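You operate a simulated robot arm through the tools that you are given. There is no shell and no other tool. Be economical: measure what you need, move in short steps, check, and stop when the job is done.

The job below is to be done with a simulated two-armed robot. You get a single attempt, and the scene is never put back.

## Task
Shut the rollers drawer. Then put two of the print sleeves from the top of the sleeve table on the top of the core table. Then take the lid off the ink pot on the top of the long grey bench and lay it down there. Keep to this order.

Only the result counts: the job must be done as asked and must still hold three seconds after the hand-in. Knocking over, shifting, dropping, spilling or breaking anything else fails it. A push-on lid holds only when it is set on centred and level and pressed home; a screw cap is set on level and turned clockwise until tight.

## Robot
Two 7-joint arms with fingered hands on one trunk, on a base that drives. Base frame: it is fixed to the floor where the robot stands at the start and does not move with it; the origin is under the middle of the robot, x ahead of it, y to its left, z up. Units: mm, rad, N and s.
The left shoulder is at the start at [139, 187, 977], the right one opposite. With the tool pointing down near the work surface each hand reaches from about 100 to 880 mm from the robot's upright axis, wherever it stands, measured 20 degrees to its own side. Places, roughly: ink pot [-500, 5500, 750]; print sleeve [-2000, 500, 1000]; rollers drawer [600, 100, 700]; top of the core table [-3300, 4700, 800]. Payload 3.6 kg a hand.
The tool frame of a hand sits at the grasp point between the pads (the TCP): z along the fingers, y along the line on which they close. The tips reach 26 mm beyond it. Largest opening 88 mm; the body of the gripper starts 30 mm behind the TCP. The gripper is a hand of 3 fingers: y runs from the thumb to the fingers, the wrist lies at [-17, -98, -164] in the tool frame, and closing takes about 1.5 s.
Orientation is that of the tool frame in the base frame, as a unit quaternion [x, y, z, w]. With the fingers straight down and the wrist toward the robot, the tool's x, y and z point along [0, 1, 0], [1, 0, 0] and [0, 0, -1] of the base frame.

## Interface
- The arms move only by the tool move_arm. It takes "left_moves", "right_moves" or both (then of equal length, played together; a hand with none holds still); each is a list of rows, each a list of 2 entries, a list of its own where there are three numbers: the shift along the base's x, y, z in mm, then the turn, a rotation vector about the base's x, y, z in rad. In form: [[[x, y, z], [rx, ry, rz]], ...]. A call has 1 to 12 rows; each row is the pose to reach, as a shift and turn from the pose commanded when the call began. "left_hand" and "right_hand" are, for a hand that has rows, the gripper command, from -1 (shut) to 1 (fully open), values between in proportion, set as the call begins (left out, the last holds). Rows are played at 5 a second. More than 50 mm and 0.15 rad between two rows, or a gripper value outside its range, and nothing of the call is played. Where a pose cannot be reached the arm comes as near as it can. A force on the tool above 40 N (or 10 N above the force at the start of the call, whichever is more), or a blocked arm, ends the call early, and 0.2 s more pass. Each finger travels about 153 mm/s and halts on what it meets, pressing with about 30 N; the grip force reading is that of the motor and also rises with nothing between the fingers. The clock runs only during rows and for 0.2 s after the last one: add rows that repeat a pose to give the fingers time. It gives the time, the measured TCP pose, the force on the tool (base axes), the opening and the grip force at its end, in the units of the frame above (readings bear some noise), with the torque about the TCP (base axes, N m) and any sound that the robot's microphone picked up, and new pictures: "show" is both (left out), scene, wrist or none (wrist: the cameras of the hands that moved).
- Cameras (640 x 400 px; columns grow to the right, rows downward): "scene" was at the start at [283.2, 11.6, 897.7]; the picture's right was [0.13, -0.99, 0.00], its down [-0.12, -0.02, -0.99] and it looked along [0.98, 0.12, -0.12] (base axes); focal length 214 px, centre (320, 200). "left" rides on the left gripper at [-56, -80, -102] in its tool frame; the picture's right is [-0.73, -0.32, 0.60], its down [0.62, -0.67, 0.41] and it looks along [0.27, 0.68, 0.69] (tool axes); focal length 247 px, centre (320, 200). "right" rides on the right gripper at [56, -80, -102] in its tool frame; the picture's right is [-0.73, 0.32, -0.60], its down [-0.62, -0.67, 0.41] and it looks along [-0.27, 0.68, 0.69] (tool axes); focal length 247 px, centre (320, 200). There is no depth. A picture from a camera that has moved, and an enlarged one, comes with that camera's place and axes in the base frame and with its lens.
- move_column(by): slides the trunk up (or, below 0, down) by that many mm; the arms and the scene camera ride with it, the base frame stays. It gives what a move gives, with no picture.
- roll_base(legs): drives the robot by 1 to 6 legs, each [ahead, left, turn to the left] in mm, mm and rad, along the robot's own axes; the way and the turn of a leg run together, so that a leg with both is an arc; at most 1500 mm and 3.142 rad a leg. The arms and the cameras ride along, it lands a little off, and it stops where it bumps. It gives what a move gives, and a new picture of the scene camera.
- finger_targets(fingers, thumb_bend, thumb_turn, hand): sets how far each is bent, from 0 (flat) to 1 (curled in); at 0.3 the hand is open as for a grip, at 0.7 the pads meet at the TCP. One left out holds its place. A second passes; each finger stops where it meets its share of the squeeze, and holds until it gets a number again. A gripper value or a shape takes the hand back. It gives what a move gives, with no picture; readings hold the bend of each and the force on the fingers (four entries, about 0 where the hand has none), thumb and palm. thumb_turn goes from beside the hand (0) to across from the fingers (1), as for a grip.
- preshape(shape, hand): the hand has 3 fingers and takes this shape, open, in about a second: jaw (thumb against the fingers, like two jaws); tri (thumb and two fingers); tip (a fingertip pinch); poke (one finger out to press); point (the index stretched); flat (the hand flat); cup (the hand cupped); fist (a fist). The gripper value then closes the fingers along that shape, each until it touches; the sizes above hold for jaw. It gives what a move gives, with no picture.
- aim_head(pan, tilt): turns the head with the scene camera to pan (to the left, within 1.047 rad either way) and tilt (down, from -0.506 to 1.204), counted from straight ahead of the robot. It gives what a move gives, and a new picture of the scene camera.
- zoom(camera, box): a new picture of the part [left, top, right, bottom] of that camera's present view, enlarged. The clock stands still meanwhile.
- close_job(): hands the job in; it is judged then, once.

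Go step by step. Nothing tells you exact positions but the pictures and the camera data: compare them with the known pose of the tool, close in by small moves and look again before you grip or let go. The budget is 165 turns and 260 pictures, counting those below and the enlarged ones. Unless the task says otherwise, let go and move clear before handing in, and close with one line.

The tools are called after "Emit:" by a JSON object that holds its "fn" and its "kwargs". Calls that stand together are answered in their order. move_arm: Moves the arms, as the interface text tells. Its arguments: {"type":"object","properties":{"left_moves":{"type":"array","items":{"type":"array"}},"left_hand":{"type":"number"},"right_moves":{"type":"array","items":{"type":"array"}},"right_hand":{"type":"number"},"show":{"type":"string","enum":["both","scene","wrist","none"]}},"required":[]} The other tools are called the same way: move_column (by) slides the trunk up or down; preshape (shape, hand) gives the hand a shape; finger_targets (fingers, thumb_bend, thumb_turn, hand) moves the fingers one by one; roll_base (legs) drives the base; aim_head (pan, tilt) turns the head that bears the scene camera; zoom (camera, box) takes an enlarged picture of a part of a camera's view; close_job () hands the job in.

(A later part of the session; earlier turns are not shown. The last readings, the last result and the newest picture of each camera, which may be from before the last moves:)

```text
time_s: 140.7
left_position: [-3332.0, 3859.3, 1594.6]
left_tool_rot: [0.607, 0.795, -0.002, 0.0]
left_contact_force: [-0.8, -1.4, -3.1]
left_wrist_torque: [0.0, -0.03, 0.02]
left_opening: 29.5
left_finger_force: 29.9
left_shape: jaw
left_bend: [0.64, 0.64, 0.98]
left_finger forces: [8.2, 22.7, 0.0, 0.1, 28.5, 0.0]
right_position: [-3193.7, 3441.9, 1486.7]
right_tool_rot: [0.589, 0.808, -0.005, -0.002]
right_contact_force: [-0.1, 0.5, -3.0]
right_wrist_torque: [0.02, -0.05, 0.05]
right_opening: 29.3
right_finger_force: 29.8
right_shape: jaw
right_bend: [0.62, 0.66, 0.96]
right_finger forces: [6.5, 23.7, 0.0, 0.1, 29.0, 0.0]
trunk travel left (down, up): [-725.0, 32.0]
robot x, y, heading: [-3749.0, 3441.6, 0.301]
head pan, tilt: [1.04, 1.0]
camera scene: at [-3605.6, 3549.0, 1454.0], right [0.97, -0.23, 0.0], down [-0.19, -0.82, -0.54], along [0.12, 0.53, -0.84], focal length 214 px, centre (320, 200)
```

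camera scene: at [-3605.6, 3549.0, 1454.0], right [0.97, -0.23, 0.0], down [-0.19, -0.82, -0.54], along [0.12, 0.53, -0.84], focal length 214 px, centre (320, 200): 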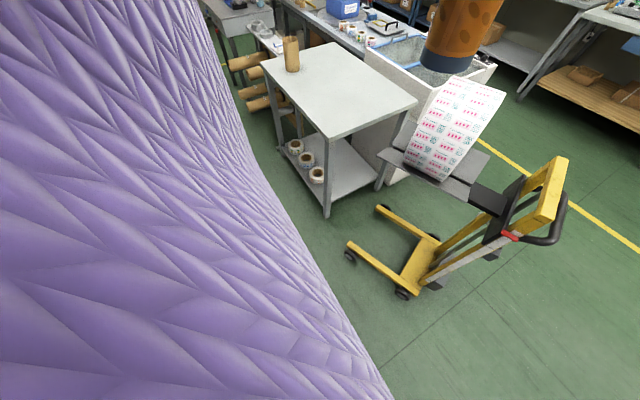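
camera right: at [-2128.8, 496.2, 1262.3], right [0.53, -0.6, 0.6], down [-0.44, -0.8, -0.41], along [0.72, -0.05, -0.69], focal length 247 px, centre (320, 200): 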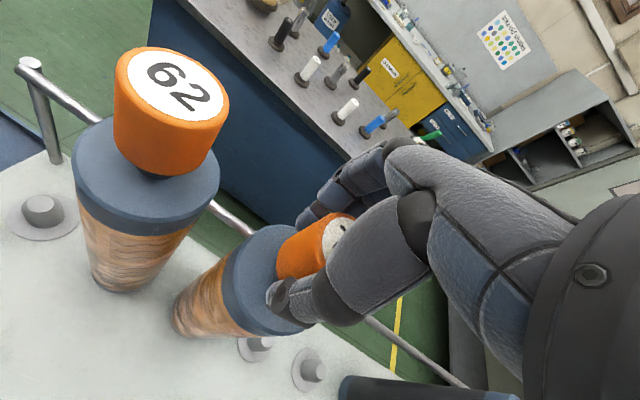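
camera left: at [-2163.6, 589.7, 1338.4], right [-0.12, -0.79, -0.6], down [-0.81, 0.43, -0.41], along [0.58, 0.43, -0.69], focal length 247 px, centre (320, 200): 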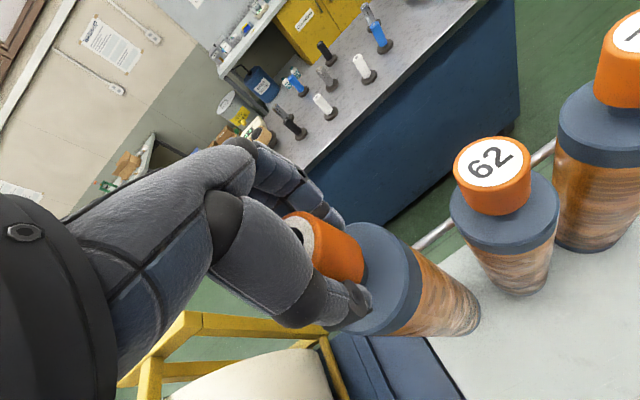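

Nothing visible moved. I'll turn left 0.45 rad in place here to see what stood in the way.

Emit:
{"fn": "roll_base", "kwargs": {"legs": [[60, 0, 0.45]]}}

Emit:
{"fn": "aim_head", "kwargs": {"pan": 0.75, "tilt": 0.6}}

```text
time_s: 142.4
left_position: [-3504.6, 4026.4, 1595.3]
left_tool_rot: [0.415, 0.91, -0.002, 0.0]
left_contact_force: [-0.4, -0.4, -3.6]
left_wrist_torque: [0.04, -0.03, 0.01]
left_opening: 29.4
left_finger_force: 29.9
left_shape: jaw
left_bend: [0.64, 0.64, 0.98]
left_finger forces: [8.2, 22.3, 0.1, 0.0, 28.1, 0.0]
right_position: [-3197.1, 3713.5, 1488.8]
right_tool_rot: [0.394, 0.919, -0.004, 0.0]
right_contact_force: [0.1, -0.7, -4.1]
right_wrist_torque: [0.07, -0.03, -0.02]
right_opening: 29.5
right_finger_force: 30.3
right_shape: jaw
right_bend: [0.62, 0.66, 0.96]
right_finger forces: [6.5, 23.7, 0.2, 0.1, 28.9, 0.0]
trunk travel left (down, up): [-725.0, 32.0]
robot x, y, heading: [-3693.9, 3468.4, 0.752]
head pan, tilt: [1.04, 1.0]
camera scene: at [-3614.9, 3629.5, 1454.1], right [0.98, 0.22, 0.0], down [0.18, -0.82, -0.54], along [-0.12, 0.53, -0.84], focal length 214 px, centre (320, 200)
```

scene: 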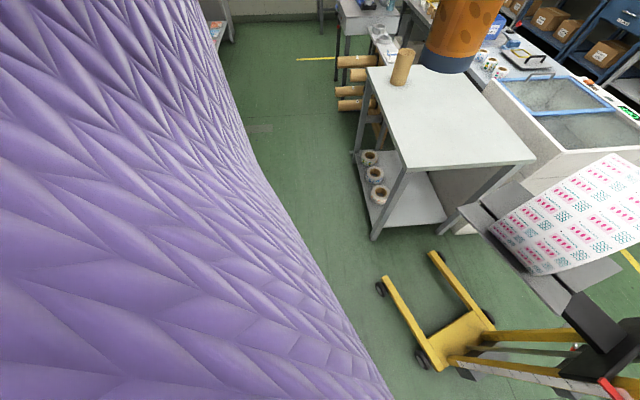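

```text
time_s: 143.2
left_position: [-3504.5, 4027.4, 1594.3]
left_tool_rot: [0.414, 0.91, -0.002, 0.001]
left_contact_force: [-0.2, -0.3, -2.7]
left_wrist_torque: [0.02, -0.03, -0.04]
left_opening: 29.4
left_finger_force: 29.8
left_shape: jaw
left_bend: [0.64, 0.64, 0.98]
left_finger forces: [8.1, 22.4, 0.0, 0.0, 28.2, 0.0]
right_position: [-3197.5, 3713.6, 1488.2]
right_tool_rot: [0.393, 0.919, -0.004, 0.0]
right_contact_force: [0.4, 0.5, -3.1]
right_wrist_torque: [0.0, -0.01, 0.02]
right_opening: 29.5
right_finger_force: 30.1
right_shape: jaw
right_bend: [0.62, 0.66, 0.96]
right_finger forces: [6.5, 23.8, 0.1, 0.0, 28.9, 0.0]
trunk travel left (down, up): [-725.0, 32.0]
robot x, y, heading: [-3695.4, 3471.1, 0.756]
head pan, tilt: [0.75, 0.6]
camera scene: at [-3593.8, 3649.8, 1486.0], right [1.0, -0.07, 0.0], down [-0.04, -0.56, -0.82], along [0.06, 0.82, -0.57], focal length 214 px, centre (320, 200)
```

scene: 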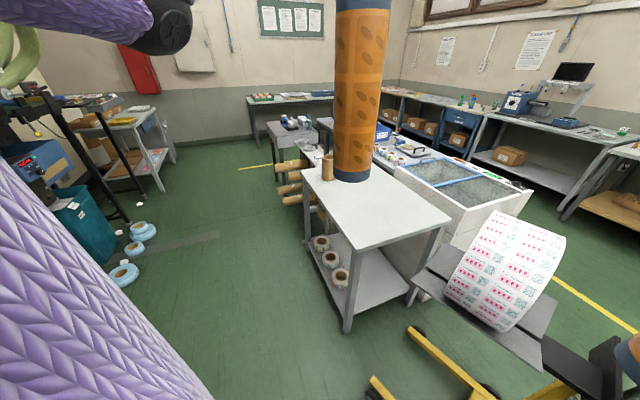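

Now I see it: the press's control post and a bin at far left were the obstacle, nothing disturbed. The way to the core table's near-left corner is open; driving there diagonally.

Emit:
{"fn": "roll_base", "kwargs": {"legs": [[353, 375, 0]]}}

Emit:
{"fn": "aim_head", "kwargs": {"pan": 0.2, "tilt": 0.8}}

```text
time_s: 146.2
left_position: [-3503.9, 4539.6, 1596.1]
left_tool_rot: [0.414, 0.91, -0.002, 0.001]
left_contact_force: [0.1, 0.8, -3.1]
left_wrist_torque: [0.0, -0.02, 0.03]
left_opening: 29.4
left_finger_force: 29.9
left_shape: jaw
left_bend: [0.64, 0.64, 0.98]
left_finger forces: [8.1, 22.5, 0.0, 0.1, 28.2, 0.0]
right_position: [-3196.7, 4226.7, 1487.4]
right_tool_rot: [0.392, 0.92, -0.004, -0.001]
right_contact_force: [0.4, -0.2, -3.2]
right_wrist_torque: [0.04, -0.02, 0.04]
right_opening: 29.7
right_finger_force: 30.0
right_shape: jaw
right_bend: [0.62, 0.66, 0.96]
right_finger forces: [6.5, 23.7, 0.0, 0.0, 28.9, 0.1]
trunk travel left (down, up): [-725.0, 32.0]
robot x, y, heading: [-3693.6, 3981.6, 0.753]
head pan, tilt: [0.75, 0.6]
camera scene: at [-3592.4, 4161.8, 1486.1], right [1.0, -0.06, 0.0], down [-0.04, -0.56, -0.82], along [0.05, 0.82, -0.57], focal length 214 px, centre (320, 200)
```

scene: 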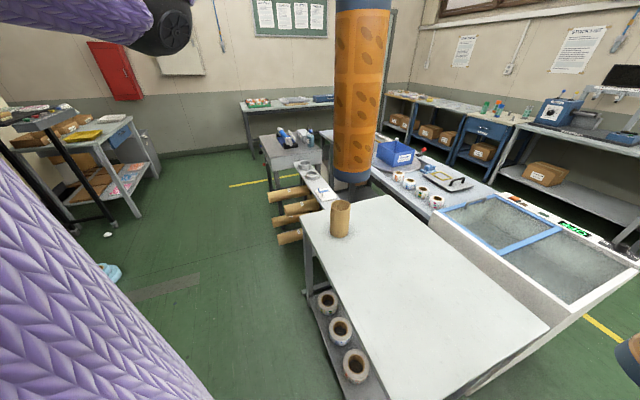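

```text
time_s: 147.2
left_position: [-3504.6, 4539.4, 1595.9]
left_tool_rot: [0.413, 0.911, -0.002, 0.001]
left_contact_force: [0.8, 0.3, -3.2]
left_wrist_torque: [0.04, -0.07, 0.04]
left_opening: 29.2
left_finger_force: 29.8
left_shape: jaw
left_bend: [0.64, 0.64, 0.98]
left_finger forces: [8.1, 22.4, 0.0, 0.0, 28.1, 0.0]
right_position: [-3195.7, 4227.1, 1487.9]
right_tool_rot: [0.392, 0.92, -0.005, 0.0]
right_contact_force: [0.2, -0.1, -3.5]
right_wrist_torque: [0.03, -0.02, -0.01]
right_opening: 29.4
right_finger_force: 30.1
right_shape: jaw
right_bend: [0.62, 0.66, 0.96]
right_finger forces: [6.4, 23.9, 0.0, 0.0, 28.9, 0.1]
trunk travel left (down, up): [-725.0, 32.0]
robot x, y, heading: [-3692.7, 3980.2, 0.757]
head pan, tilt: [0.201, 0.799]
camera scene: at [-3551.8, 4139.7, 1469.2], right [0.82, -0.58, 0.0], down [-0.41, -0.59, -0.7], along [0.4, 0.57, -0.72], focal length 214 px, centre (320, 200)
```

scene: 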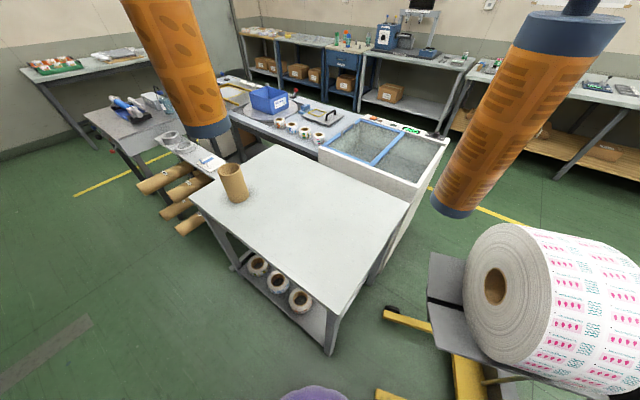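

The core table top is clear except the cardboard core at its far left. I'll carry the left sleeve to about (-3361,4610), high first, then down in stages.

Emit:
{"fn": "move_arm", "kwargs": {"left_moves": [[[35, 17, 0], [0, 0, 0]], [[72, 35, 0], [0, 0, 0]], [[108, 53, -10], [0, 0, 0]], [[143, 70, -30], [0, 0, 0]], [[143, 70, -75], [0, 0, 0]], [[143, 70, -120], [0, 0, 0]], [[143, 70, -165], [0, 0, 0]], [[143, 70, -210], [0, 0, 0]], [[143, 70, -255], [0, 0, 0]], [[143, 70, -300], [0, 0, 0]], [[143, 70, -345], [0, 0, 0]], [[143, 70, -370], [0, 0, 0]]], "show": "both"}}

```text
time_s: 149.8
left_position: [-3360.2, 4607.9, 1225.5]
left_tool_rot: [0.414, 0.91, -0.001, 0.001]
left_contact_force: [0.5, 0.0, -2.9]
left_wrist_torque: [0.05, -0.04, 0.02]
left_opening: 29.1
left_finger_force: 29.8
left_shape: jaw
left_bend: [0.64, 0.64, 0.98]
left_finger forces: [8.3, 22.7, 0.1, 0.0, 28.2, 0.0]
right_position: [-3196.2, 4225.7, 1488.2]
right_tool_rot: [0.392, 0.92, -0.005, 0.0]
right_contact_force: [0.5, 0.5, -2.8]
right_wrist_torque: [0.02, -0.03, -0.04]
right_opening: 29.3
right_finger_force: 30.5
right_shape: jaw
right_bend: [0.62, 0.66, 0.96]
right_finger forces: [6.3, 24.0, 0.1, 0.0, 28.8, 0.0]
trunk travel left (down, up): [-725.0, 32.0]
robot x, y, heading: [-3692.6, 3983.5, 0.757]
head pan, tilt: [0.201, 0.799]
camera scene: at [-3551.1, 4140.1, 1469.1], right [0.82, -0.58, 0.0], down [-0.41, -0.59, -0.7], along [0.4, 0.57, -0.72], focal length 214 px, centre (320, 200)
camera left: at [-3383.1, 4514.1, 1328.6], right [0.24, -0.77, -0.6], down [-0.91, 0.03, -0.41], along [0.33, 0.64, -0.69], focal length 247 px, centre (320, 200)
```

scene: 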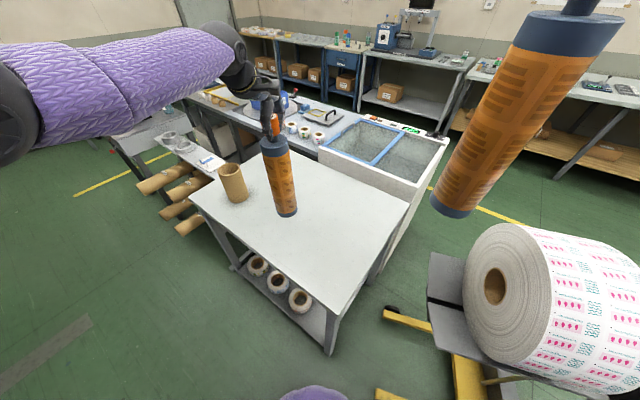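
left: 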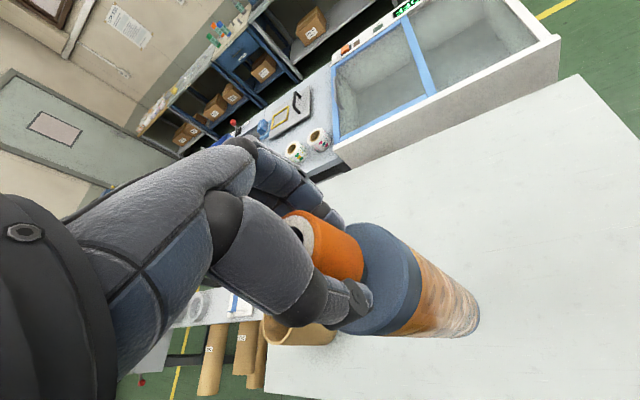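

The sleeve is over clear table, about 85 mm above it. Lowering slowly.

Emit:
{"fn": "move_arm", "kwargs": {"left_moves": [[[0, 0, -20], [0, 0, 0]], [[0, 0, -40], [0, 0, 0]], [[0, 0, -52], [0, 0, 0]], [[0, 0, -58], [0, 0, 0]], [[0, 0, -62], [0, 0, 0]]], "show": "scene"}}

Emit:
{"fn": "zoom", "kwargs": {"camera": "scene", "box": [230, 130, 350, 250]}}

```text
time_s: 151.0
left_position: [-3364.8, 4604.8, 1164.7]
left_tool_rot: [0.413, 0.911, -0.003, 0.0]
left_contact_force: [-0.7, -0.3, -3.2]
left_wrist_torque: [0.04, -0.05, -0.01]
left_opening: 29.1
left_finger_force: 29.9
left_shape: jaw
left_bend: [0.64, 0.64, 0.98]
left_finger forces: [7.9, 22.7, 0.0, 0.0, 28.1, 0.0]
left hand out of reach, approached as far as the arm can: row 3, 4, 5
right_position: [-3195.5, 4227.1, 1487.6]
right_tool_rot: [0.392, 0.92, -0.005, 0.0]
right_contact_force: [0.3, 1.0, -3.0]
right_wrist_torque: [0.0, -0.02, 0.0]
right_opening: 29.4
right_finger_force: 30.2
right_shape: jaw
right_bend: [0.62, 0.66, 0.96]
right_finger forces: [6.4, 23.9, 0.1, 0.0, 28.8, 0.0]
trunk travel left (down, up): [-725.0, 32.0]
robot x, y, heading: [-3696.3, 3983.3, 0.757]
head pan, tilt: [0.201, 0.799]
camera scene: at [-3550.9, 4140.0, 1469.1], right [0.82, -0.58, 0.0], down [-0.41, -0.59, -0.7], along [0.4, 0.57, -0.72], focal length 214 px, centre (320, 200)
```

scene: 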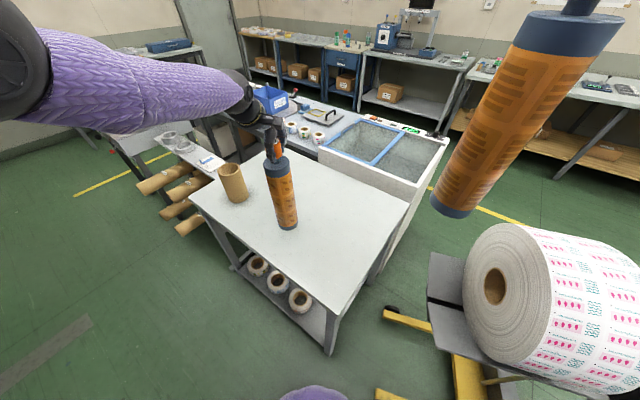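

```text
3.33 times, centred on (290, 190) of scene
camera zoom: at [-3550.9, 4140.0, 1469.1], right [0.82, -0.58, 0.0], down [-0.41, -0.59, -0.7], along [0.4, 0.57, -0.72], focal length 715 px, centre (420, 233)
```

zoom: 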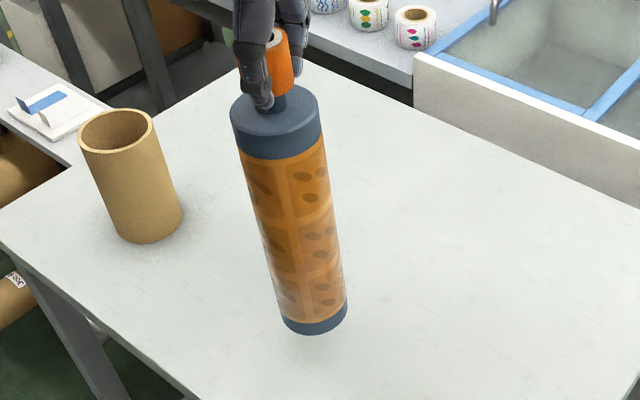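

Reach limit again with the trunk high. I'll raise both hands relative to the trunk, lower the trunk 150 mm, then lower the arm.

Emit:
{"fn": "move_arm", "kwargs": {"left_moves": [[[0, 0, 40], [0, 0, 0]], [[0, 0, 80], [0, 0, 0]], [[0, 0, 120], [0, 0, 0]], [[0, 0, 160], [0, 0, 0]]], "right_moves": [[[0, 0, 30], [0, 0, 0]], [[0, 0, 60], [0, 0, 0]], [[0, 0, 90], [0, 0, 0]], [[0, 0, 110], [0, 0, 0]]], "show": "none"}}

Emit:
{"fn": "move_column", "kwargs": {"by": -150}}

Emit:
{"fn": "move_arm", "kwargs": {"left_moves": [[[0, 0, 0], [0, 0, 0]]], "show": "scene"}}

```text
time_s: 152.0
left_position: [-3364.4, 4604.5, 1325.4]
left_tool_rot: [0.413, 0.911, -0.002, 0.001]
left_contact_force: [-0.6, -0.6, -3.5]
left_wrist_torque: [-0.03, 0.02, 0.0]
left_opening: 29.1
left_finger_force: 29.9
left_shape: jaw
left_bend: [0.64, 0.64, 0.97]
left_finger forces: [8.9, 22.0, 0.1, 0.0, 28.3, 0.0]
right_position: [-3197.8, 4224.9, 1598.8]
right_tool_rot: [0.392, 0.92, -0.005, 0.0]
right_contact_force: [-1.4, -1.3, -3.3]
right_wrist_torque: [0.02, 0.02, -0.02]
right_opening: 29.3
right_finger_force: 29.7
right_shape: jaw
right_bend: [0.62, 0.66, 0.96]
right_finger forces: [6.1, 23.8, 0.0, 0.0, 28.8, 0.0]
trunk travel left (down, up): [-725.0, 32.0]
robot x, y, heading: [-3691.3, 3987.6, 0.752]
head pan, tilt: [0.201, 0.799]
```

```text
time_s: 153.8
left_position: [-3365.3, 4605.6, 1175.1]
left_tool_rot: [0.413, 0.911, -0.002, 0.001]
left_contact_force: [-0.5, 0.6, -2.3]
left_wrist_torque: [0.0, -0.02, 0.0]
left_opening: 29.3
left_finger_force: 30.5
left_shape: jaw
left_bend: [0.64, 0.64, 0.97]
left_finger forces: [9.1, 22.2, 0.0, 0.1, 28.4, 0.0]
right_position: [-3196.7, 4227.3, 1447.8]
right_tool_rot: [0.392, 0.92, -0.004, -0.001]
right_contact_force: [-0.2, 0.0, -3.2]
right_wrist_torque: [0.0, -0.03, 0.04]
right_opening: 29.4
right_finger_force: 30.1
right_shape: jaw
right_bend: [0.62, 0.66, 0.96]
right_finger forces: [6.1, 23.8, 0.0, 0.1, 28.7, 0.0]
trunk travel left (down, up): [-575.0, 182.0]
robot x, y, heading: [-3693.6, 3982.8, 0.752]
head pan, tilt: [0.201, 0.799]
```

```text
time_s: 154.2
left_position: [-3366.6, 4604.3, 1175.3]
left_tool_rot: [0.414, 0.91, -0.002, 0.001]
left_contact_force: [-0.2, 0.2, -3.8]
left_wrist_torque: [0.02, 0.0, -0.03]
left_opening: 29.1
left_finger_force: 29.6
left_shape: jaw
left_bend: [0.64, 0.64, 0.97]
left_finger forces: [9.2, 22.2, 0.0, 0.1, 28.5, 0.0]
right_position: [-3195.9, 4226.2, 1448.2]
right_tool_rot: [0.393, 0.92, -0.005, -0.001]
right_contact_force: [-0.8, -0.2, -3.2]
right_wrist_torque: [0.02, -0.01, -0.01]
right_opening: 29.1
right_finger_force: 30.2
right_shape: jaw
right_bend: [0.62, 0.66, 0.96]
right_finger forces: [6.1, 24.0, 0.0, 0.0, 28.9, 0.0]
trunk travel left (down, up): [-575.0, 182.0]
robot x, y, heading: [-3695.2, 3983.0, 0.759]
head pan, tilt: [0.201, 0.799]
camera scene: at [-3550.2, 4141.3, 1318.1], right [0.82, -0.58, 0.0], down [-0.41, -0.59, -0.7], along [0.4, 0.57, -0.72], focal length 214 px, centre (320, 200)
```

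scene: 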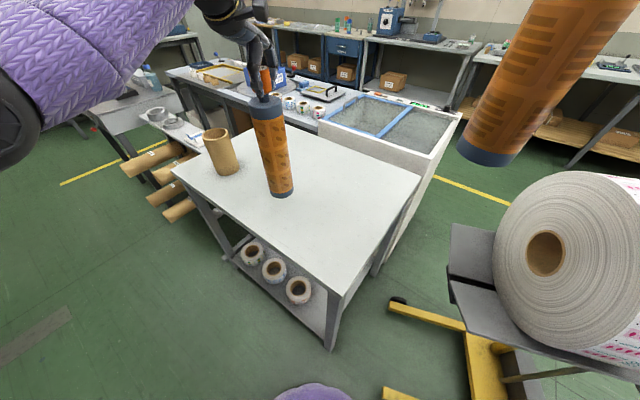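

Emit:
{"fn": "move_arm", "kwargs": {"left_moves": [[[0, 0, -8], [0, 0, 0]], [[0, 0, -14], [0, 0, 0]], [[0, 0, -18], [0, 0, 0]], [[0, 0, -21], [0, 0, 0]]], "show": "none"}}

Emit:
{"fn": "zoom", "kwargs": {"camera": "scene", "box": [200, 80, 340, 220]}}

```text
time_s: 155.2
left_position: [-3365.9, 4604.3, 1154.4]
left_tool_rot: [0.413, 0.911, -0.001, 0.0]
left_contact_force: [0.6, -0.6, -3.0]
left_wrist_torque: [0.03, -0.07, 0.02]
left_opening: 29.2
left_finger_force: 30.0
left_shape: jaw
left_bend: [0.64, 0.64, 0.97]
left_finger forces: [9.1, 22.3, 0.0, 0.1, 28.5, 0.0]
right_position: [-3195.8, 4226.1, 1447.7]
right_tool_rot: [0.392, 0.92, -0.004, 0.0]
right_contact_force: [-0.3, -0.1, -3.4]
right_wrist_torque: [0.02, -0.03, 0.01]
right_opening: 29.3
right_finger_force: 30.0
right_shape: jaw
right_bend: [0.62, 0.66, 0.96]
right_finger forces: [6.3, 24.0, 0.1, 0.1, 28.9, 0.0]
trunk travel left (down, up): [-575.0, 182.0]
robot x, y, heading: [-3688.8, 3986.3, 0.756]
head pan, tilt: [0.201, 0.799]
```

```text
2.86 times, centred on (270, 150) of scene
camera zoom: at [-3550.3, 4141.3, 1318.1], right [0.82, -0.58, 0.0], down [-0.41, -0.59, -0.7], along [0.4, 0.57, -0.72], focal length 613 px, centre (463, 343)
```

zoom: 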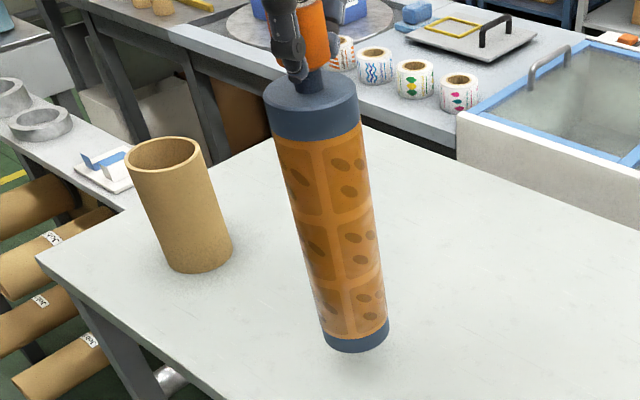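

Emit:
{"fn": "move_arm", "kwargs": {"left_moves": [[[0, 0, -4], [0, 0, 0]], [[0, 0, -8], [0, 0, 0]], [[0, 0, -12], [0, 0, 0]], [[0, 0, -15], [0, 0, 0]]], "show": "none"}}

```text
time_s: 156.2
left_position: [-3367.5, 4603.5, 1139.7]
left_tool_rot: [0.414, 0.91, -0.002, 0.001]
left_contact_force: [-1.2, 0.0, -3.1]
left_wrist_torque: [0.04, -0.04, 0.02]
left_opening: 29.1
left_finger_force: 29.6
left_shape: jaw
left_bend: [0.64, 0.64, 0.97]
left_finger forces: [9.1, 22.3, 0.0, 0.0, 28.5, 0.1]
right_position: [-3195.6, 4227.8, 1449.4]
right_tool_rot: [0.392, 0.92, -0.005, -0.001]
right_contact_force: [0.3, -0.7, -4.0]
right_wrist_torque: [0.02, 0.0, 0.0]
right_opening: 29.2
right_finger_force: 30.3
right_shape: jaw
right_bend: [0.62, 0.66, 0.96]
right_finger forces: [6.1, 24.0, 0.1, 0.1, 29.0, 0.0]
trunk travel left (down, up): [-575.0, 182.0]
robot x, y, heading: [-3694.0, 3982.1, 0.758]
head pan, tilt: [0.201, 0.799]
```

Emit:
{"fn": "move_arm", "kwargs": {"left_moves": [[[0, 0, -3], [0, 0, 0]], [[0, 0, -6], [0, 0, 0]], [[0, 0, -9], [0, 0, 0]], [[0, 0, -12], [0, 0, 0]]], "show": "none"}}

Emit:
{"fn": "zoom", "kwargs": {"camera": "scene", "box": [200, 80, 340, 220]}}

```text
time_s: 157.2
left_position: [-3366.5, 4603.3, 1127.8]
left_tool_rot: [0.413, 0.911, -0.001, 0.0]
left_contact_force: [0.6, 0.8, -2.4]
left_wrist_torque: [0.02, -0.01, -0.03]
left_opening: 29.3
left_finger_force: 30.1
left_shape: jaw
left_bend: [0.64, 0.64, 0.97]
left_finger forces: [9.1, 22.3, 0.0, 0.0, 28.5, 0.1]
right_position: [-3196.9, 4226.6, 1448.8]
right_tool_rot: [0.393, 0.92, -0.004, 0.0]
right_contact_force: [0.0, -0.2, -3.7]
right_wrist_torque: [0.01, -0.04, 0.0]
right_opening: 29.5
right_finger_force: 30.3
right_shape: jaw
right_bend: [0.62, 0.66, 0.96]
right_finger forces: [6.2, 24.0, 0.0, 0.0, 28.7, 0.1]
trunk travel left (down, up): [-575.0, 182.0]
robot x, y, heading: [-3691.6, 3982.3, 0.754]
head pan, tilt: [0.201, 0.799]
```

```text
2.86 times, centred on (270, 150) of scene
camera zoom: at [-3550.3, 4141.3, 1318.1], right [0.82, -0.58, 0.0], down [-0.41, -0.59, -0.7], along [0.4, 0.57, -0.72], focal length 613 px, centre (463, 343)
```

zoom: 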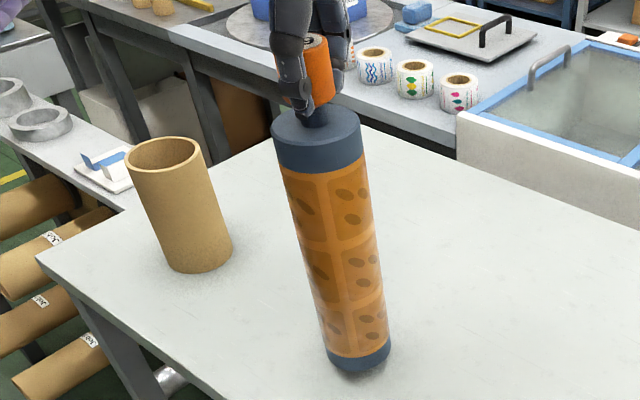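

Emit:
{"fn": "move_arm", "kwargs": {"left_moves": [[[0, 0, -3], [0, 0, 0]], [[0, 0, -6], [0, 0, 0]], [[0, 0, -9], [0, 0, 0]]], "show": "none"}}

```text
time_s: 158.0
left_position: [-3366.9, 4603.5, 1118.5]
left_tool_rot: [0.413, 0.911, -0.002, 0.001]
left_contact_force: [-0.2, 0.6, -3.6]
left_wrist_torque: [0.03, -0.03, 0.0]
left_opening: 28.9
left_finger_force: 29.8
left_shape: jaw
left_bend: [0.64, 0.64, 0.97]
left_finger forces: [9.1, 22.2, 0.0, 0.0, 28.5, 0.0]
right_position: [-3196.0, 4226.4, 1449.0]
right_tool_rot: [0.392, 0.92, -0.005, -0.001]
right_contact_force: [-0.3, 0.3, -2.4]
right_wrist_torque: [0.03, -0.03, 0.02]
right_opening: 29.1
right_finger_force: 30.1
right_shape: jaw
right_bend: [0.62, 0.66, 0.96]
right_finger forces: [6.1, 24.1, 0.0, 0.0, 28.9, 0.0]
trunk travel left (down, up): [-575.0, 182.0]
robot x, y, heading: [-3693.4, 3984.1, 0.756]
head pan, tilt: [0.201, 0.799]
```

Emit:
{"fn": "move_arm", "kwargs": {"left_moves": [[[0, 0, -3], [0, 0, 0]], [[0, 0, -6], [0, 0, 0]], [[0, 0, -9], [0, 0, 0]]], "show": "none"}}

Emit:
{"fn": "zoom", "kwargs": {"camera": "scene", "box": [240, 140, 320, 210]}}

```text
time_s: 158.8
left_position: [-3366.4, 4604.1, 1108.7]
left_tool_rot: [0.412, 0.911, -0.002, 0.001]
left_contact_force: [-0.4, 0.1, -4.1]
left_wrist_torque: [0.06, -0.03, 0.01]
left_opening: 29.1
left_finger_force: 30.2
left_shape: jaw
left_bend: [0.64, 0.64, 0.97]
left_finger forces: [9.0, 22.4, 0.0, 0.0, 28.4, 0.0]
right_position: [-3196.3, 4227.0, 1447.3]
right_tool_rot: [0.393, 0.92, -0.004, 0.0]
right_contact_force: [1.0, -0.2, -3.8]
right_wrist_torque: [0.03, -0.03, 0.0]
right_opening: 29.4
right_finger_force: 30.0
right_shape: jaw
right_bend: [0.62, 0.66, 0.96]
right_finger forces: [6.1, 23.9, 0.0, 0.1, 28.9, 0.0]
trunk travel left (down, up): [-575.0, 182.0]
robot x, y, heading: [-3694.6, 3984.9, 0.758]
head pan, tilt: [0.201, 0.799]
```

```text
5.71 times, centred on (280, 175) of scene
camera zoom: at [-3550.3, 4141.3, 1318.1], right [0.82, -0.58, 0.0], down [-0.41, -0.59, -0.7], along [0.4, 0.57, -0.72], focal length 1226 px, centre (549, 343)
```

zoom: 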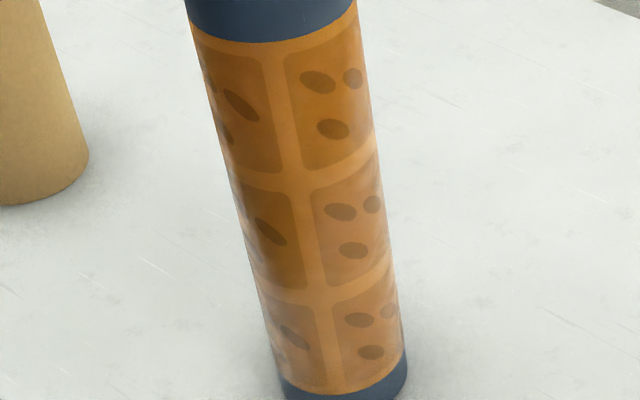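

Emit:
{"fn": "move_arm", "kwargs": {"left_moves": [[[0, 0, -3], [0, 0, 0]], [[0, 0, -6], [0, 0, 0]], [[0, 0, -8], [0, 0, 0]]], "show": "none"}}

Emit:
{"fn": "zoom", "kwargs": {"camera": "scene", "box": [210, 110, 350, 230]}}

```text
time_s: 159.6
left_position: [-3364.9, 4604.1, 1106.2]
left_tool_rot: [0.414, 0.91, 0.002, 0.004]
left_contact_force: [-0.1, -2.4, 16.0]
left_wrist_torque: [-0.28, 0.2, 0.04]
left_opening: 29.7
left_finger_force: 29.9
left_shape: jaw
left_bend: [0.64, 0.64, 0.97]
left_finger forces: [11.5, 22.0, 0.1, 0.0, 31.1, 0.0]
right_position: [-3196.6, 4223.8, 1449.8]
right_tool_rot: [0.392, 0.92, -0.004, 0.001]
right_contact_force: [0.5, -0.7, -2.9]
right_wrist_torque: [-0.01, -0.02, 0.01]
right_opening: 29.0
right_finger_force: 29.4
right_shape: jaw
right_bend: [0.62, 0.66, 0.96]
right_finger forces: [6.1, 24.1, 0.1, 0.1, 28.8, 0.0]
trunk travel left (down, up): [-575.0, 182.0]
robot x, y, heading: [-3696.5, 3984.5, 0.757]
head pan, tilt: [0.201, 0.799]
```

```text
3.33 times, centred on (280, 170) of scene
camera zoom: at [-3551.1, 4139.1, 1318.7], right [0.82, -0.58, 0.0], down [-0.41, -0.58, -0.7], along [0.4, 0.57, -0.72], focal length 715 px, centre (453, 300)
```

zoom: 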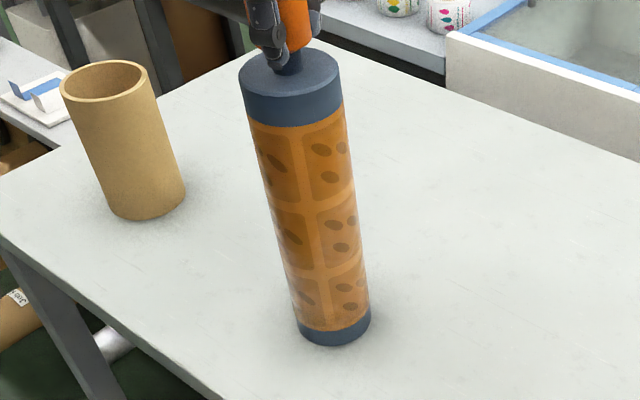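

Contact: the sleeve stands on the table. Relieve the push slightly, then open the left hand.

Emit:
{"fn": "move_arm", "kwargs": {"left_moves": [[[0, 0, 3], [0, 0, 0]], [[0, 0, 5], [0, 0, 0]], [[0, 0, 5], [0, 0, 0]]], "show": "none"}}

Emit:
{"fn": "move_arm", "kwargs": {"left_moves": [[[0, 0, 0], [0, 0, 0]], [[0, 0, 0], [0, 0, 0]], [[0, 0, 0], [0, 0, 0]], [[0, 0, 0], [0, 0, 0]], [[0, 0, 0], [0, 0, 0]]], "left_hand": 1, "show": "both"}}

```text
time_s: 160.4
left_position: [-3366.3, 4603.2, 1106.3]
left_tool_rot: [0.413, 0.911, -0.003, 0.0]
left_contact_force: [1.3, 0.5, 7.9]
left_wrist_torque: [-0.01, -0.04, 0.0]
left_opening: 29.5
left_finger_force: 30.4
left_shape: jaw
left_bend: [0.64, 0.64, 0.97]
left_finger forces: [11.5, 23.1, 0.1, 0.1, 30.7, 0.0]
right_position: [-3195.7, 4225.7, 1448.7]
right_tool_rot: [0.393, 0.92, -0.004, 0.001]
right_contact_force: [-0.2, -0.7, -3.3]
right_wrist_torque: [0.04, -0.01, 0.0]
right_opening: 29.5
right_finger_force: 29.9
right_shape: jaw
right_bend: [0.62, 0.66, 0.96]
right_finger forces: [6.2, 24.0, 0.0, 0.1, 28.7, 0.1]
trunk travel left (down, up): [-575.0, 182.0]
robot x, y, heading: [-3694.1, 3983.3, 0.752]
head pan, tilt: [0.201, 0.799]
```

```text
time_s: 161.6
left_position: [-3366.2, 4603.3, 1107.0]
left_tool_rot: [0.413, 0.911, -0.002, 0.0]
left_contact_force: [-0.6, -0.4, 0.1]
left_wrist_torque: [0.0, 0.0, -0.02]
left_opening: 87.7
left_finger_force: 0.0
left_shape: jaw
left_bend: [0.3, 0.3, 0.98]
left_finger forces: [0.0, 0.0, 0.0, 0.0, 0.2, 0.0]
right_position: [-3197.4, 4225.7, 1447.2]
right_tool_rot: [0.392, 0.92, -0.004, 0.0]
right_contact_force: [0.8, 0.1, -3.6]
right_wrist_torque: [0.04, 0.0, 0.0]
right_opening: 29.1
right_finger_force: 30.3
right_shape: jaw
right_bend: [0.62, 0.66, 0.96]
right_finger forces: [6.1, 23.9, 0.1, 0.1, 28.7, 0.0]
trunk travel left (down, up): [-575.0, 182.0]
robot x, y, heading: [-3693.7, 3985.6, 0.755]
head pan, tilt: [0.201, 0.799]
camera scene: at [-3550.6, 4140.7, 1318.2], right [0.82, -0.58, 0.0], down [-0.41, -0.59, -0.7], along [0.4, 0.57, -0.72], focal length 214 px, centre (320, 200)
camera left: at [-3389.3, 4509.3, 1209.9], right [0.24, -0.77, -0.6], down [-0.91, 0.03, -0.41], along [0.33, 0.64, -0.69], focal length 247 px, centre (320, 200)
```

scene: 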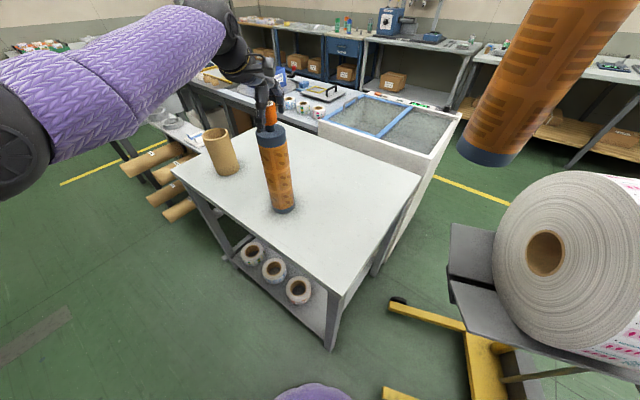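
left: 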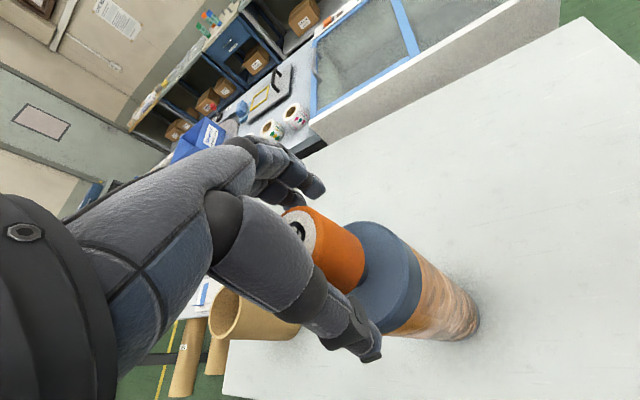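

Released and standing. Raising the left hand straight up and away.

Emit:
{"fn": "move_arm", "kwargs": {"left_moves": [[[0, 0, 30], [0, 0, 0]], [[0, 0, 75], [0, 0, 0]], [[0, 0, 120], [0, 0, 0]], [[0, 0, 165], [0, 0, 0]], [[0, 0, 210], [0, 0, 0]], [[-25, -30, 230], [0, 0, 0]], [[-50, -60, 250], [0, 0, 0]], [[-75, -80, 270], [0, 0, 0]], [[-100, -90, 300], [0, 0, 0]], [[-125, -95, 330], [0, 0, 0]]], "show": "none"}}

Emit:
{"fn": "roll_base", "kwargs": {"legs": [[0, 0, 0.42]]}}

Emit:
{"fn": "aim_head", "kwargs": {"pan": -0.15, "tilt": 0.8}}

```text
time_s: 163.8
left_position: [-3489.6, 4508.6, 1437.7]
left_tool_rot: [0.414, 0.91, -0.001, 0.0]
left_contact_force: [-0.1, -0.8, -0.2]
left_wrist_torque: [0.01, -0.03, 0.02]
left_opening: 88.0
left_finger_force: 0.1
left_shape: jaw
left_bend: [0.3, 0.3, 0.98]
left_finger forces: [0.1, 0.0, 0.0, 0.2, 0.0, 0.0]
right_position: [-3196.2, 4225.1, 1447.0]
right_tool_rot: [0.391, 0.92, -0.004, 0.001]
right_contact_force: [-0.6, 0.3, -3.3]
right_wrist_torque: [0.04, -0.01, 0.01]
right_opening: 29.4
right_finger_force: 29.6
right_shape: jaw
right_bend: [0.62, 0.66, 0.96]
right_finger forces: [6.0, 24.1, 0.0, 0.0, 28.9, 0.0]
trunk travel left (down, up): [-575.0, 182.0]
robot x, y, heading: [-3693.9, 3980.7, 0.76]
head pan, tilt: [0.201, 0.799]
```

```text
time_s: 165.4
left_position: [-3719.8, 4545.8, 1438.3]
left_tool_rot: [0.215, 0.977, -0.002, 0.002]
left_contact_force: [-0.3, -0.3, 0.6]
left_wrist_torque: [0.01, -0.02, 0.03]
left_opening: 87.9
left_finger_force: 0.0
left_shape: jaw
left_bend: [0.3, 0.3, 0.98]
left_finger forces: [0.0, 0.1, 0.0, 0.0, 0.0, 0.0]
right_position: [-3336.9, 4407.5, 1447.9]
right_tool_rot: [0.194, 0.981, -0.005, 0.001]
right_contact_force: [-0.1, -0.8, -4.2]
right_wrist_torque: [0.04, -0.01, 0.0]
right_opening: 29.1
right_finger_force: 29.7
right_shape: jaw
right_bend: [0.62, 0.66, 0.96]
right_finger forces: [6.1, 23.8, 0.0, 0.0, 28.7, 0.0]
trunk travel left (down, up): [-575.0, 182.0]
robot x, y, heading: [-3693.0, 3986.2, 1.172]
head pan, tilt: [0.201, 0.799]
camera scene: at [-3626.3, 4185.5, 1318.2], right [0.98, -0.2, 0.0], down [-0.14, -0.7, -0.7], along [0.14, 0.68, -0.72], focal length 214 px, centre (320, 200)
```

scene: 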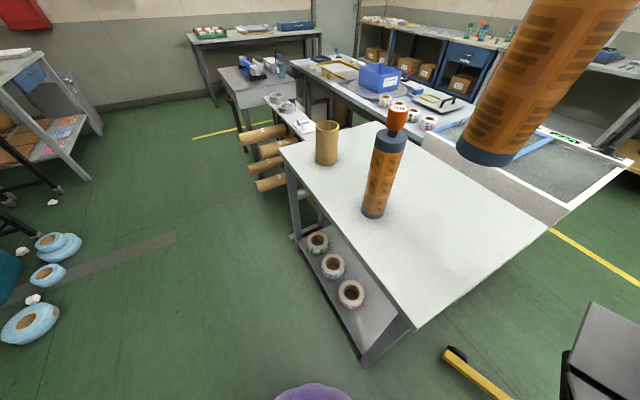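

```text
time_s: 166.2
left_position: [-3718.1, 4546.8, 1437.9]
left_tool_rot: [0.217, 0.976, -0.002, 0.001]
left_contact_force: [0.5, -0.4, -0.6]
left_wrist_torque: [-0.01, -0.01, 0.02]
left_opening: 88.0
left_finger_force: 0.0
left_shape: jaw
left_bend: [0.3, 0.3, 0.98]
left_finger forces: [0.0, 0.1, 0.0, 0.1, 0.0, 0.0]
right_position: [-3337.2, 4406.7, 1447.1]
right_tool_rot: [0.195, 0.981, -0.005, 0.001]
right_contact_force: [-0.2, 0.2, -3.5]
right_wrist_torque: [0.04, 0.02, -0.02]
right_opening: 29.7
right_finger_force: 30.5
right_shape: jaw
right_bend: [0.62, 0.66, 0.96]
right_finger forces: [6.1, 24.0, 0.1, 0.1, 28.8, 0.0]
trunk travel left (down, up): [-575.0, 182.0]
robot x, y, heading: [-3692.9, 3981.1, 1.17]
head pan, tilt: [-0.15, 0.799]
camera scene: at [-3600.0, 4175.2, 1318.2], right [0.85, -0.52, 0.0], down [-0.37, -0.61, -0.7], along [0.36, 0.59, -0.72], focal length 214 px, centre (320, 200)
```

scene: 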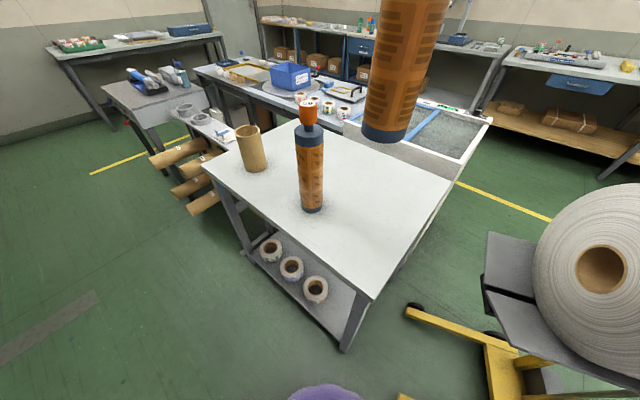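

Sleeve 59 stands well. Now the right sleeve goes to about (-3170,4470), 235 mm from it.

Emit:
{"fn": "move_arm", "kwargs": {"right_moves": [[[40, 15, 0], [0, 0, 0]], [[82, 31, 0], [0, 0, 0]], [[125, 47, 0], [0, 0, 0]], [[167, 63, -10], [0, 0, 0]], [[167, 63, -55], [0, 0, 0]], [[167, 63, -100], [0, 0, 0]], [[167, 63, -145], [0, 0, 0]], [[167, 63, -190], [0, 0, 0]], [[167, 63, -235], [0, 0, 0]], [[167, 63, -275], [0, 0, 0]], [[167, 63, -305], [0, 0, 0]], [[167, 63, -320], [0, 0, 0]]], "show": "scene"}}

```text
time_s: 168.8
left_position: [-3718.6, 4547.6, 1436.8]
left_tool_rot: [0.216, 0.976, -0.001, 0.0]
left_contact_force: [-0.3, -0.1, -0.1]
left_wrist_torque: [-0.02, 0.02, -0.01]
left_opening: 87.7
left_finger_force: 0.0
left_shape: jaw
left_bend: [0.3, 0.3, 0.98]
left_finger forces: [0.0, 0.0, 0.0, 0.0, 0.0, 0.0]
right_position: [-3169.9, 4468.4, 1126.6]
right_tool_rot: [0.194, 0.981, -0.005, 0.001]
right_contact_force: [0.8, -0.1, -3.4]
right_wrist_torque: [0.07, -0.03, 0.01]
right_opening: 29.0
right_finger_force: 30.0
right_shape: jaw
right_bend: [0.63, 0.66, 0.96]
right_finger forces: [6.3, 24.0, 0.0, 0.0, 28.9, 0.0]
trunk travel left (down, up): [-575.0, 182.0]
robot x, y, heading: [-3691.6, 3984.3, 1.17]
head pan, tilt: [-0.15, 0.799]
camera scene: at [-3599.9, 4175.3, 1318.2], right [0.85, -0.52, 0.0], down [-0.37, -0.61, -0.7], along [0.36, 0.59, -0.72], focal length 214 px, centre (320, 200)
```

scene: 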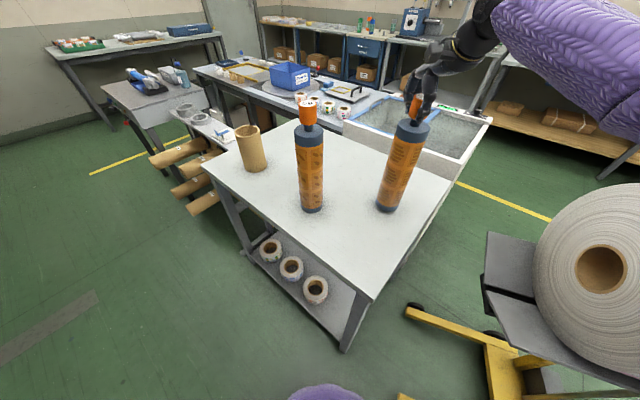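

Emit:
{"fn": "move_arm", "kwargs": {"right_moves": [[[0, 0, -4], [0, 0, 0]], [[0, 0, -8], [0, 0, 0]], [[0, 0, -12], [0, 0, 0]], [[0, 0, -15], [0, 0, 0]], [[0, 0, -18], [0, 0, 0]]], "show": "none"}}

```text
time_s: 170.0
left_position: [-3718.9, 4547.4, 1438.0]
left_tool_rot: [0.216, 0.976, -0.002, 0.002]
left_contact_force: [0.0, 0.1, -0.1]
left_wrist_torque: [-0.01, -0.02, 0.0]
left_opening: 87.7
left_finger_force: 0.0
left_shape: jaw
left_bend: [0.3, 0.3, 0.98]
left_finger forces: [0.0, 0.1, 0.0, 0.1, 0.1, 0.1]
right_position: [-3169.4, 4469.6, 1110.9]
right_tool_rot: [0.194, 0.981, -0.005, 0.001]
right_contact_force: [-0.4, -0.2, -3.2]
right_wrist_torque: [0.09, 0.06, -0.01]
right_opening: 29.3
right_finger_force: 29.7
right_shape: jaw
right_bend: [0.63, 0.66, 0.96]
right_finger forces: [6.2, 23.8, 0.0, 0.0, 28.8, 0.0]
trunk travel left (down, up): [-575.0, 182.0]
robot x, y, heading: [-3695.8, 3986.6, 1.172]
head pan, tilt: [-0.15, 0.799]
```

Emit:
{"fn": "move_arm", "kwargs": {"right_moves": [[[0, 0, -2], [0, 0, 0]], [[0, 0, -4], [0, 0, 0]], [[0, 0, -6], [0, 0, 0]]], "show": "none"}}

```text
time_s: 170.8
left_position: [-3720.3, 4546.3, 1439.0]
left_tool_rot: [0.216, 0.976, -0.001, 0.001]
left_contact_force: [-0.6, -0.5, -0.3]
left_wrist_torque: [0.01, -0.02, 0.0]
left_opening: 88.1
left_finger_force: 0.1
left_shape: jaw
left_bend: [0.3, 0.3, 0.98]
left_finger forces: [0.0, 0.0, 0.1, 0.0, 0.0, 0.0]
right_position: [-3169.8, 4470.1, 1109.2]
right_tool_rot: [0.193, 0.981, 0.0, 0.002]
right_contact_force: [0.1, 1.0, 12.8]
right_wrist_torque: [-0.14, 0.1, 0.05]
right_opening: 29.3
right_finger_force: 30.4
right_shape: jaw
right_bend: [0.63, 0.66, 0.96]
right_finger forces: [7.4, 25.4, 0.0, 0.0, 30.2, 0.0]
trunk travel left (down, up): [-575.0, 182.0]
robot x, y, heading: [-3693.9, 3986.2, 1.172]
head pan, tilt: [-0.15, 0.799]
```

Contact. Relieve by 3 mm and open the right hand.

Emit:
{"fn": "move_arm", "kwargs": {"right_moves": [[[0, 0, 2], [0, 0, 0]], [[0, 0, 3], [0, 0, 0]], [[0, 0, 3], [0, 0, 0]]], "show": "none"}}

Emit:
{"fn": "move_arm", "kwargs": {"right_moves": [[[0, 0, 0], [0, 0, 0]], [[0, 0, 0], [0, 0, 0]], [[0, 0, 0], [0, 0, 0]], [[0, 0, 0], [0, 0, 0]], [[0, 0, 0], [0, 0, 0]]], "right_hand": 1, "show": "both"}}

```text
time_s: 171.6
left_position: [-3720.5, 4545.3, 1439.1]
left_tool_rot: [0.216, 0.976, -0.001, 0.001]
left_contact_force: [0.1, 0.0, -0.9]
left_wrist_torque: [0.0, 0.0, -0.03]
left_opening: 88.2
left_finger_force: 0.0
left_shape: jaw
left_bend: [0.3, 0.3, 0.98]
left_finger forces: [0.0, 0.0, 0.0, 0.0, 0.0, 0.0]
right_position: [-3169.3, 4468.8, 1108.1]
right_tool_rot: [0.194, 0.981, -0.003, 0.002]
right_contact_force: [0.0, 2.0, 14.3]
right_wrist_torque: [-0.08, 0.07, -0.01]
right_opening: 29.1
right_finger_force: 30.3
right_shape: jaw
right_bend: [0.63, 0.66, 0.95]
right_finger forces: [7.8, 26.4, 0.0, 0.1, 30.9, 0.0]
trunk travel left (down, up): [-575.0, 182.0]
robot x, y, heading: [-3693.5, 3987.6, 1.171]
head pan, tilt: [-0.15, 0.799]
```

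```text
time_s: 172.8
left_position: [-3719.4, 4545.8, 1437.9]
left_tool_rot: [0.216, 0.976, -0.002, 0.001]
left_contact_force: [0.4, -0.6, 0.6]
left_wrist_torque: [0.07, 0.01, -0.02]
left_opening: 88.1
left_finger_force: 0.0
left_shape: jaw
left_bend: [0.3, 0.3, 0.98]
left_finger forces: [0.0, 0.0, 0.0, 0.0, 0.1, 0.0]
right_position: [-3170.3, 4469.5, 1106.2]
right_tool_rot: [0.194, 0.981, -0.005, 0.0]
right_contact_force: [-0.1, 0.3, 0.1]
right_wrist_torque: [-0.01, 0.0, 0.01]
right_opening: 88.2
right_finger_force: 0.2
right_shape: jaw
right_bend: [0.3, 0.3, 0.98]
right_finger forces: [0.1, 0.0, 0.0, 0.0, 0.0, 0.0]
trunk travel left (down, up): [-575.0, 182.0]
robot x, y, heading: [-3696.1, 3985.1, 1.171]
head pan, tilt: [-0.15, 0.799]
camera scene: at [-3600.4, 4174.8, 1318.3], right [0.85, -0.52, 0.0], down [-0.37, -0.61, -0.7], along [0.36, 0.59, -0.72], focal length 214 px, centre (320, 200)
camera right: at [-3251.1, 4417.6, 1209.5], right [0.8, 0.02, 0.6], down [0.32, -0.86, -0.4], along [0.5, 0.52, -0.69], focal length 247 px, centre (320, 200)
```

scene: 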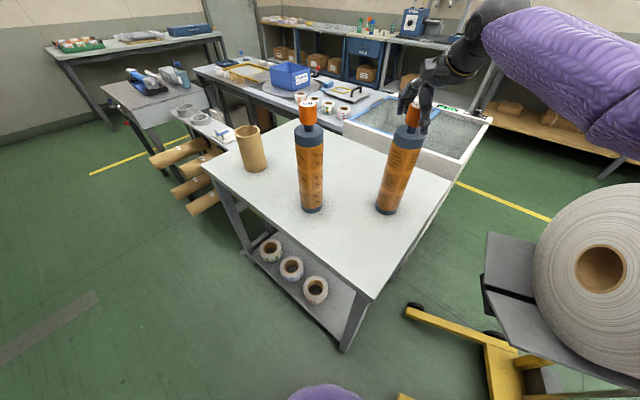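
right: 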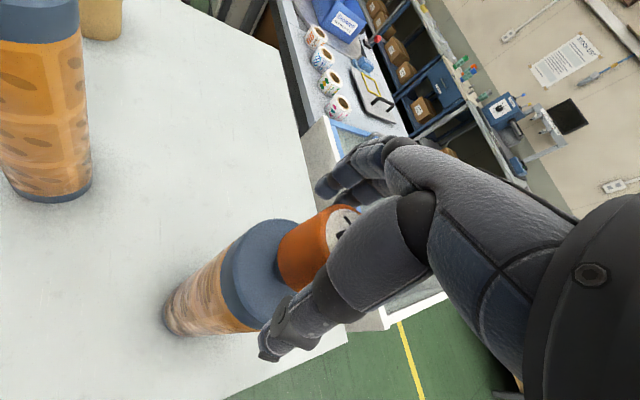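

Both sleeves stand. Raising the right hand straight up and clear.

Emit:
{"fn": "move_arm", "kwargs": {"right_moves": [[[0, 0, 30], [0, 0, 0]], [[0, 0, 75], [0, 0, 0]], [[0, 0, 120], [0, 0, 0]], [[0, 0, 165], [0, 0, 0]], [[0, 0, 210], [0, 0, 0]], [[-5, -30, 240], [0, 0, 0]], [[-10, -65, 265], [0, 0, 0]], [[-15, -100, 295], [0, 0, 0]], [[-20, -130, 330], [0, 0, 0]]], "show": "scene"}}

Emit:
{"fn": "zoom", "kwargs": {"camera": "scene", "box": [200, 70, 460, 240]}}

```text
time_s: 174.8
left_position: [-3718.6, 4544.6, 1438.3]
left_tool_rot: [0.217, 0.976, 0.0, 0.001]
left_contact_force: [0.3, 0.1, 0.7]
left_wrist_torque: [0.0, -0.01, -0.02]
left_opening: 87.8
left_finger_force: 0.0
left_shape: jaw
left_bend: [0.3, 0.3, 0.98]
left_finger forces: [0.0, 0.0, 0.0, 0.1, 0.0, 0.0]
right_position: [-3189.0, 4335.9, 1436.7]
right_tool_rot: [0.195, 0.981, -0.005, 0.001]
right_contact_force: [0.6, 0.0, 0.1]
right_wrist_torque: [-0.01, 0.01, 0.01]
right_opening: 87.8
right_finger_force: 0.0
right_shape: jaw
right_bend: [0.3, 0.3, 0.98]
right_finger forces: [0.0, 0.0, 0.0, 0.0, 0.0, 0.0]
trunk travel left (down, up): [-575.0, 182.0]
robot x, y, heading: [-3692.1, 3983.8, 1.175]
head pan, tilt: [-0.15, 0.799]
camera scene: at [-3599.4, 4172.8, 1318.6], right [0.85, -0.52, 0.0], down [-0.37, -0.61, -0.7], along [0.36, 0.6, -0.72], focal length 214 px, centre (320, 200)
```

scene: 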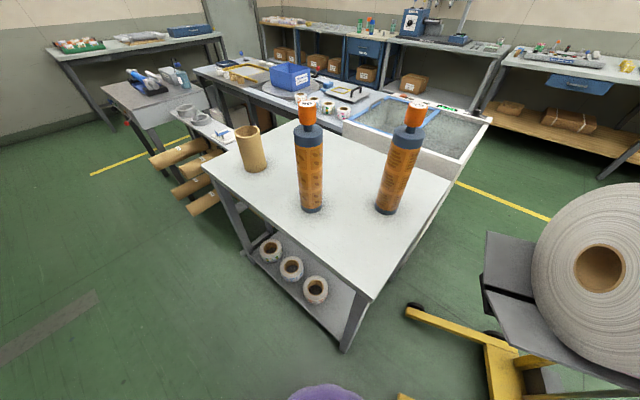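

```text
2.35 times, centred on (330, 155) of scene
camera zoom: at [-3599.4, 4172.8, 1318.6], right [0.85, -0.52, 0.0], down [-0.37, -0.61, -0.7], along [0.36, 0.6, -0.72], focal length 505 px, centre (296, 306)
```

zoom: 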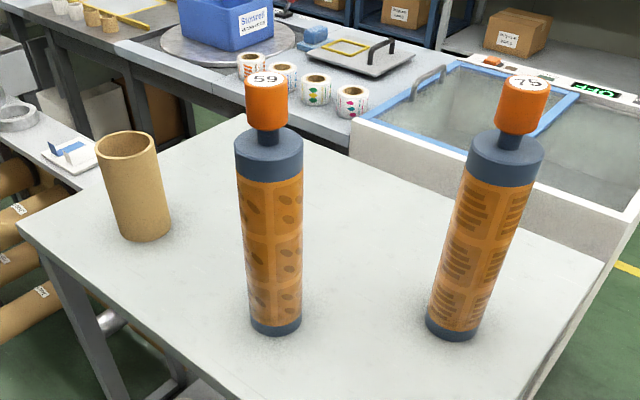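

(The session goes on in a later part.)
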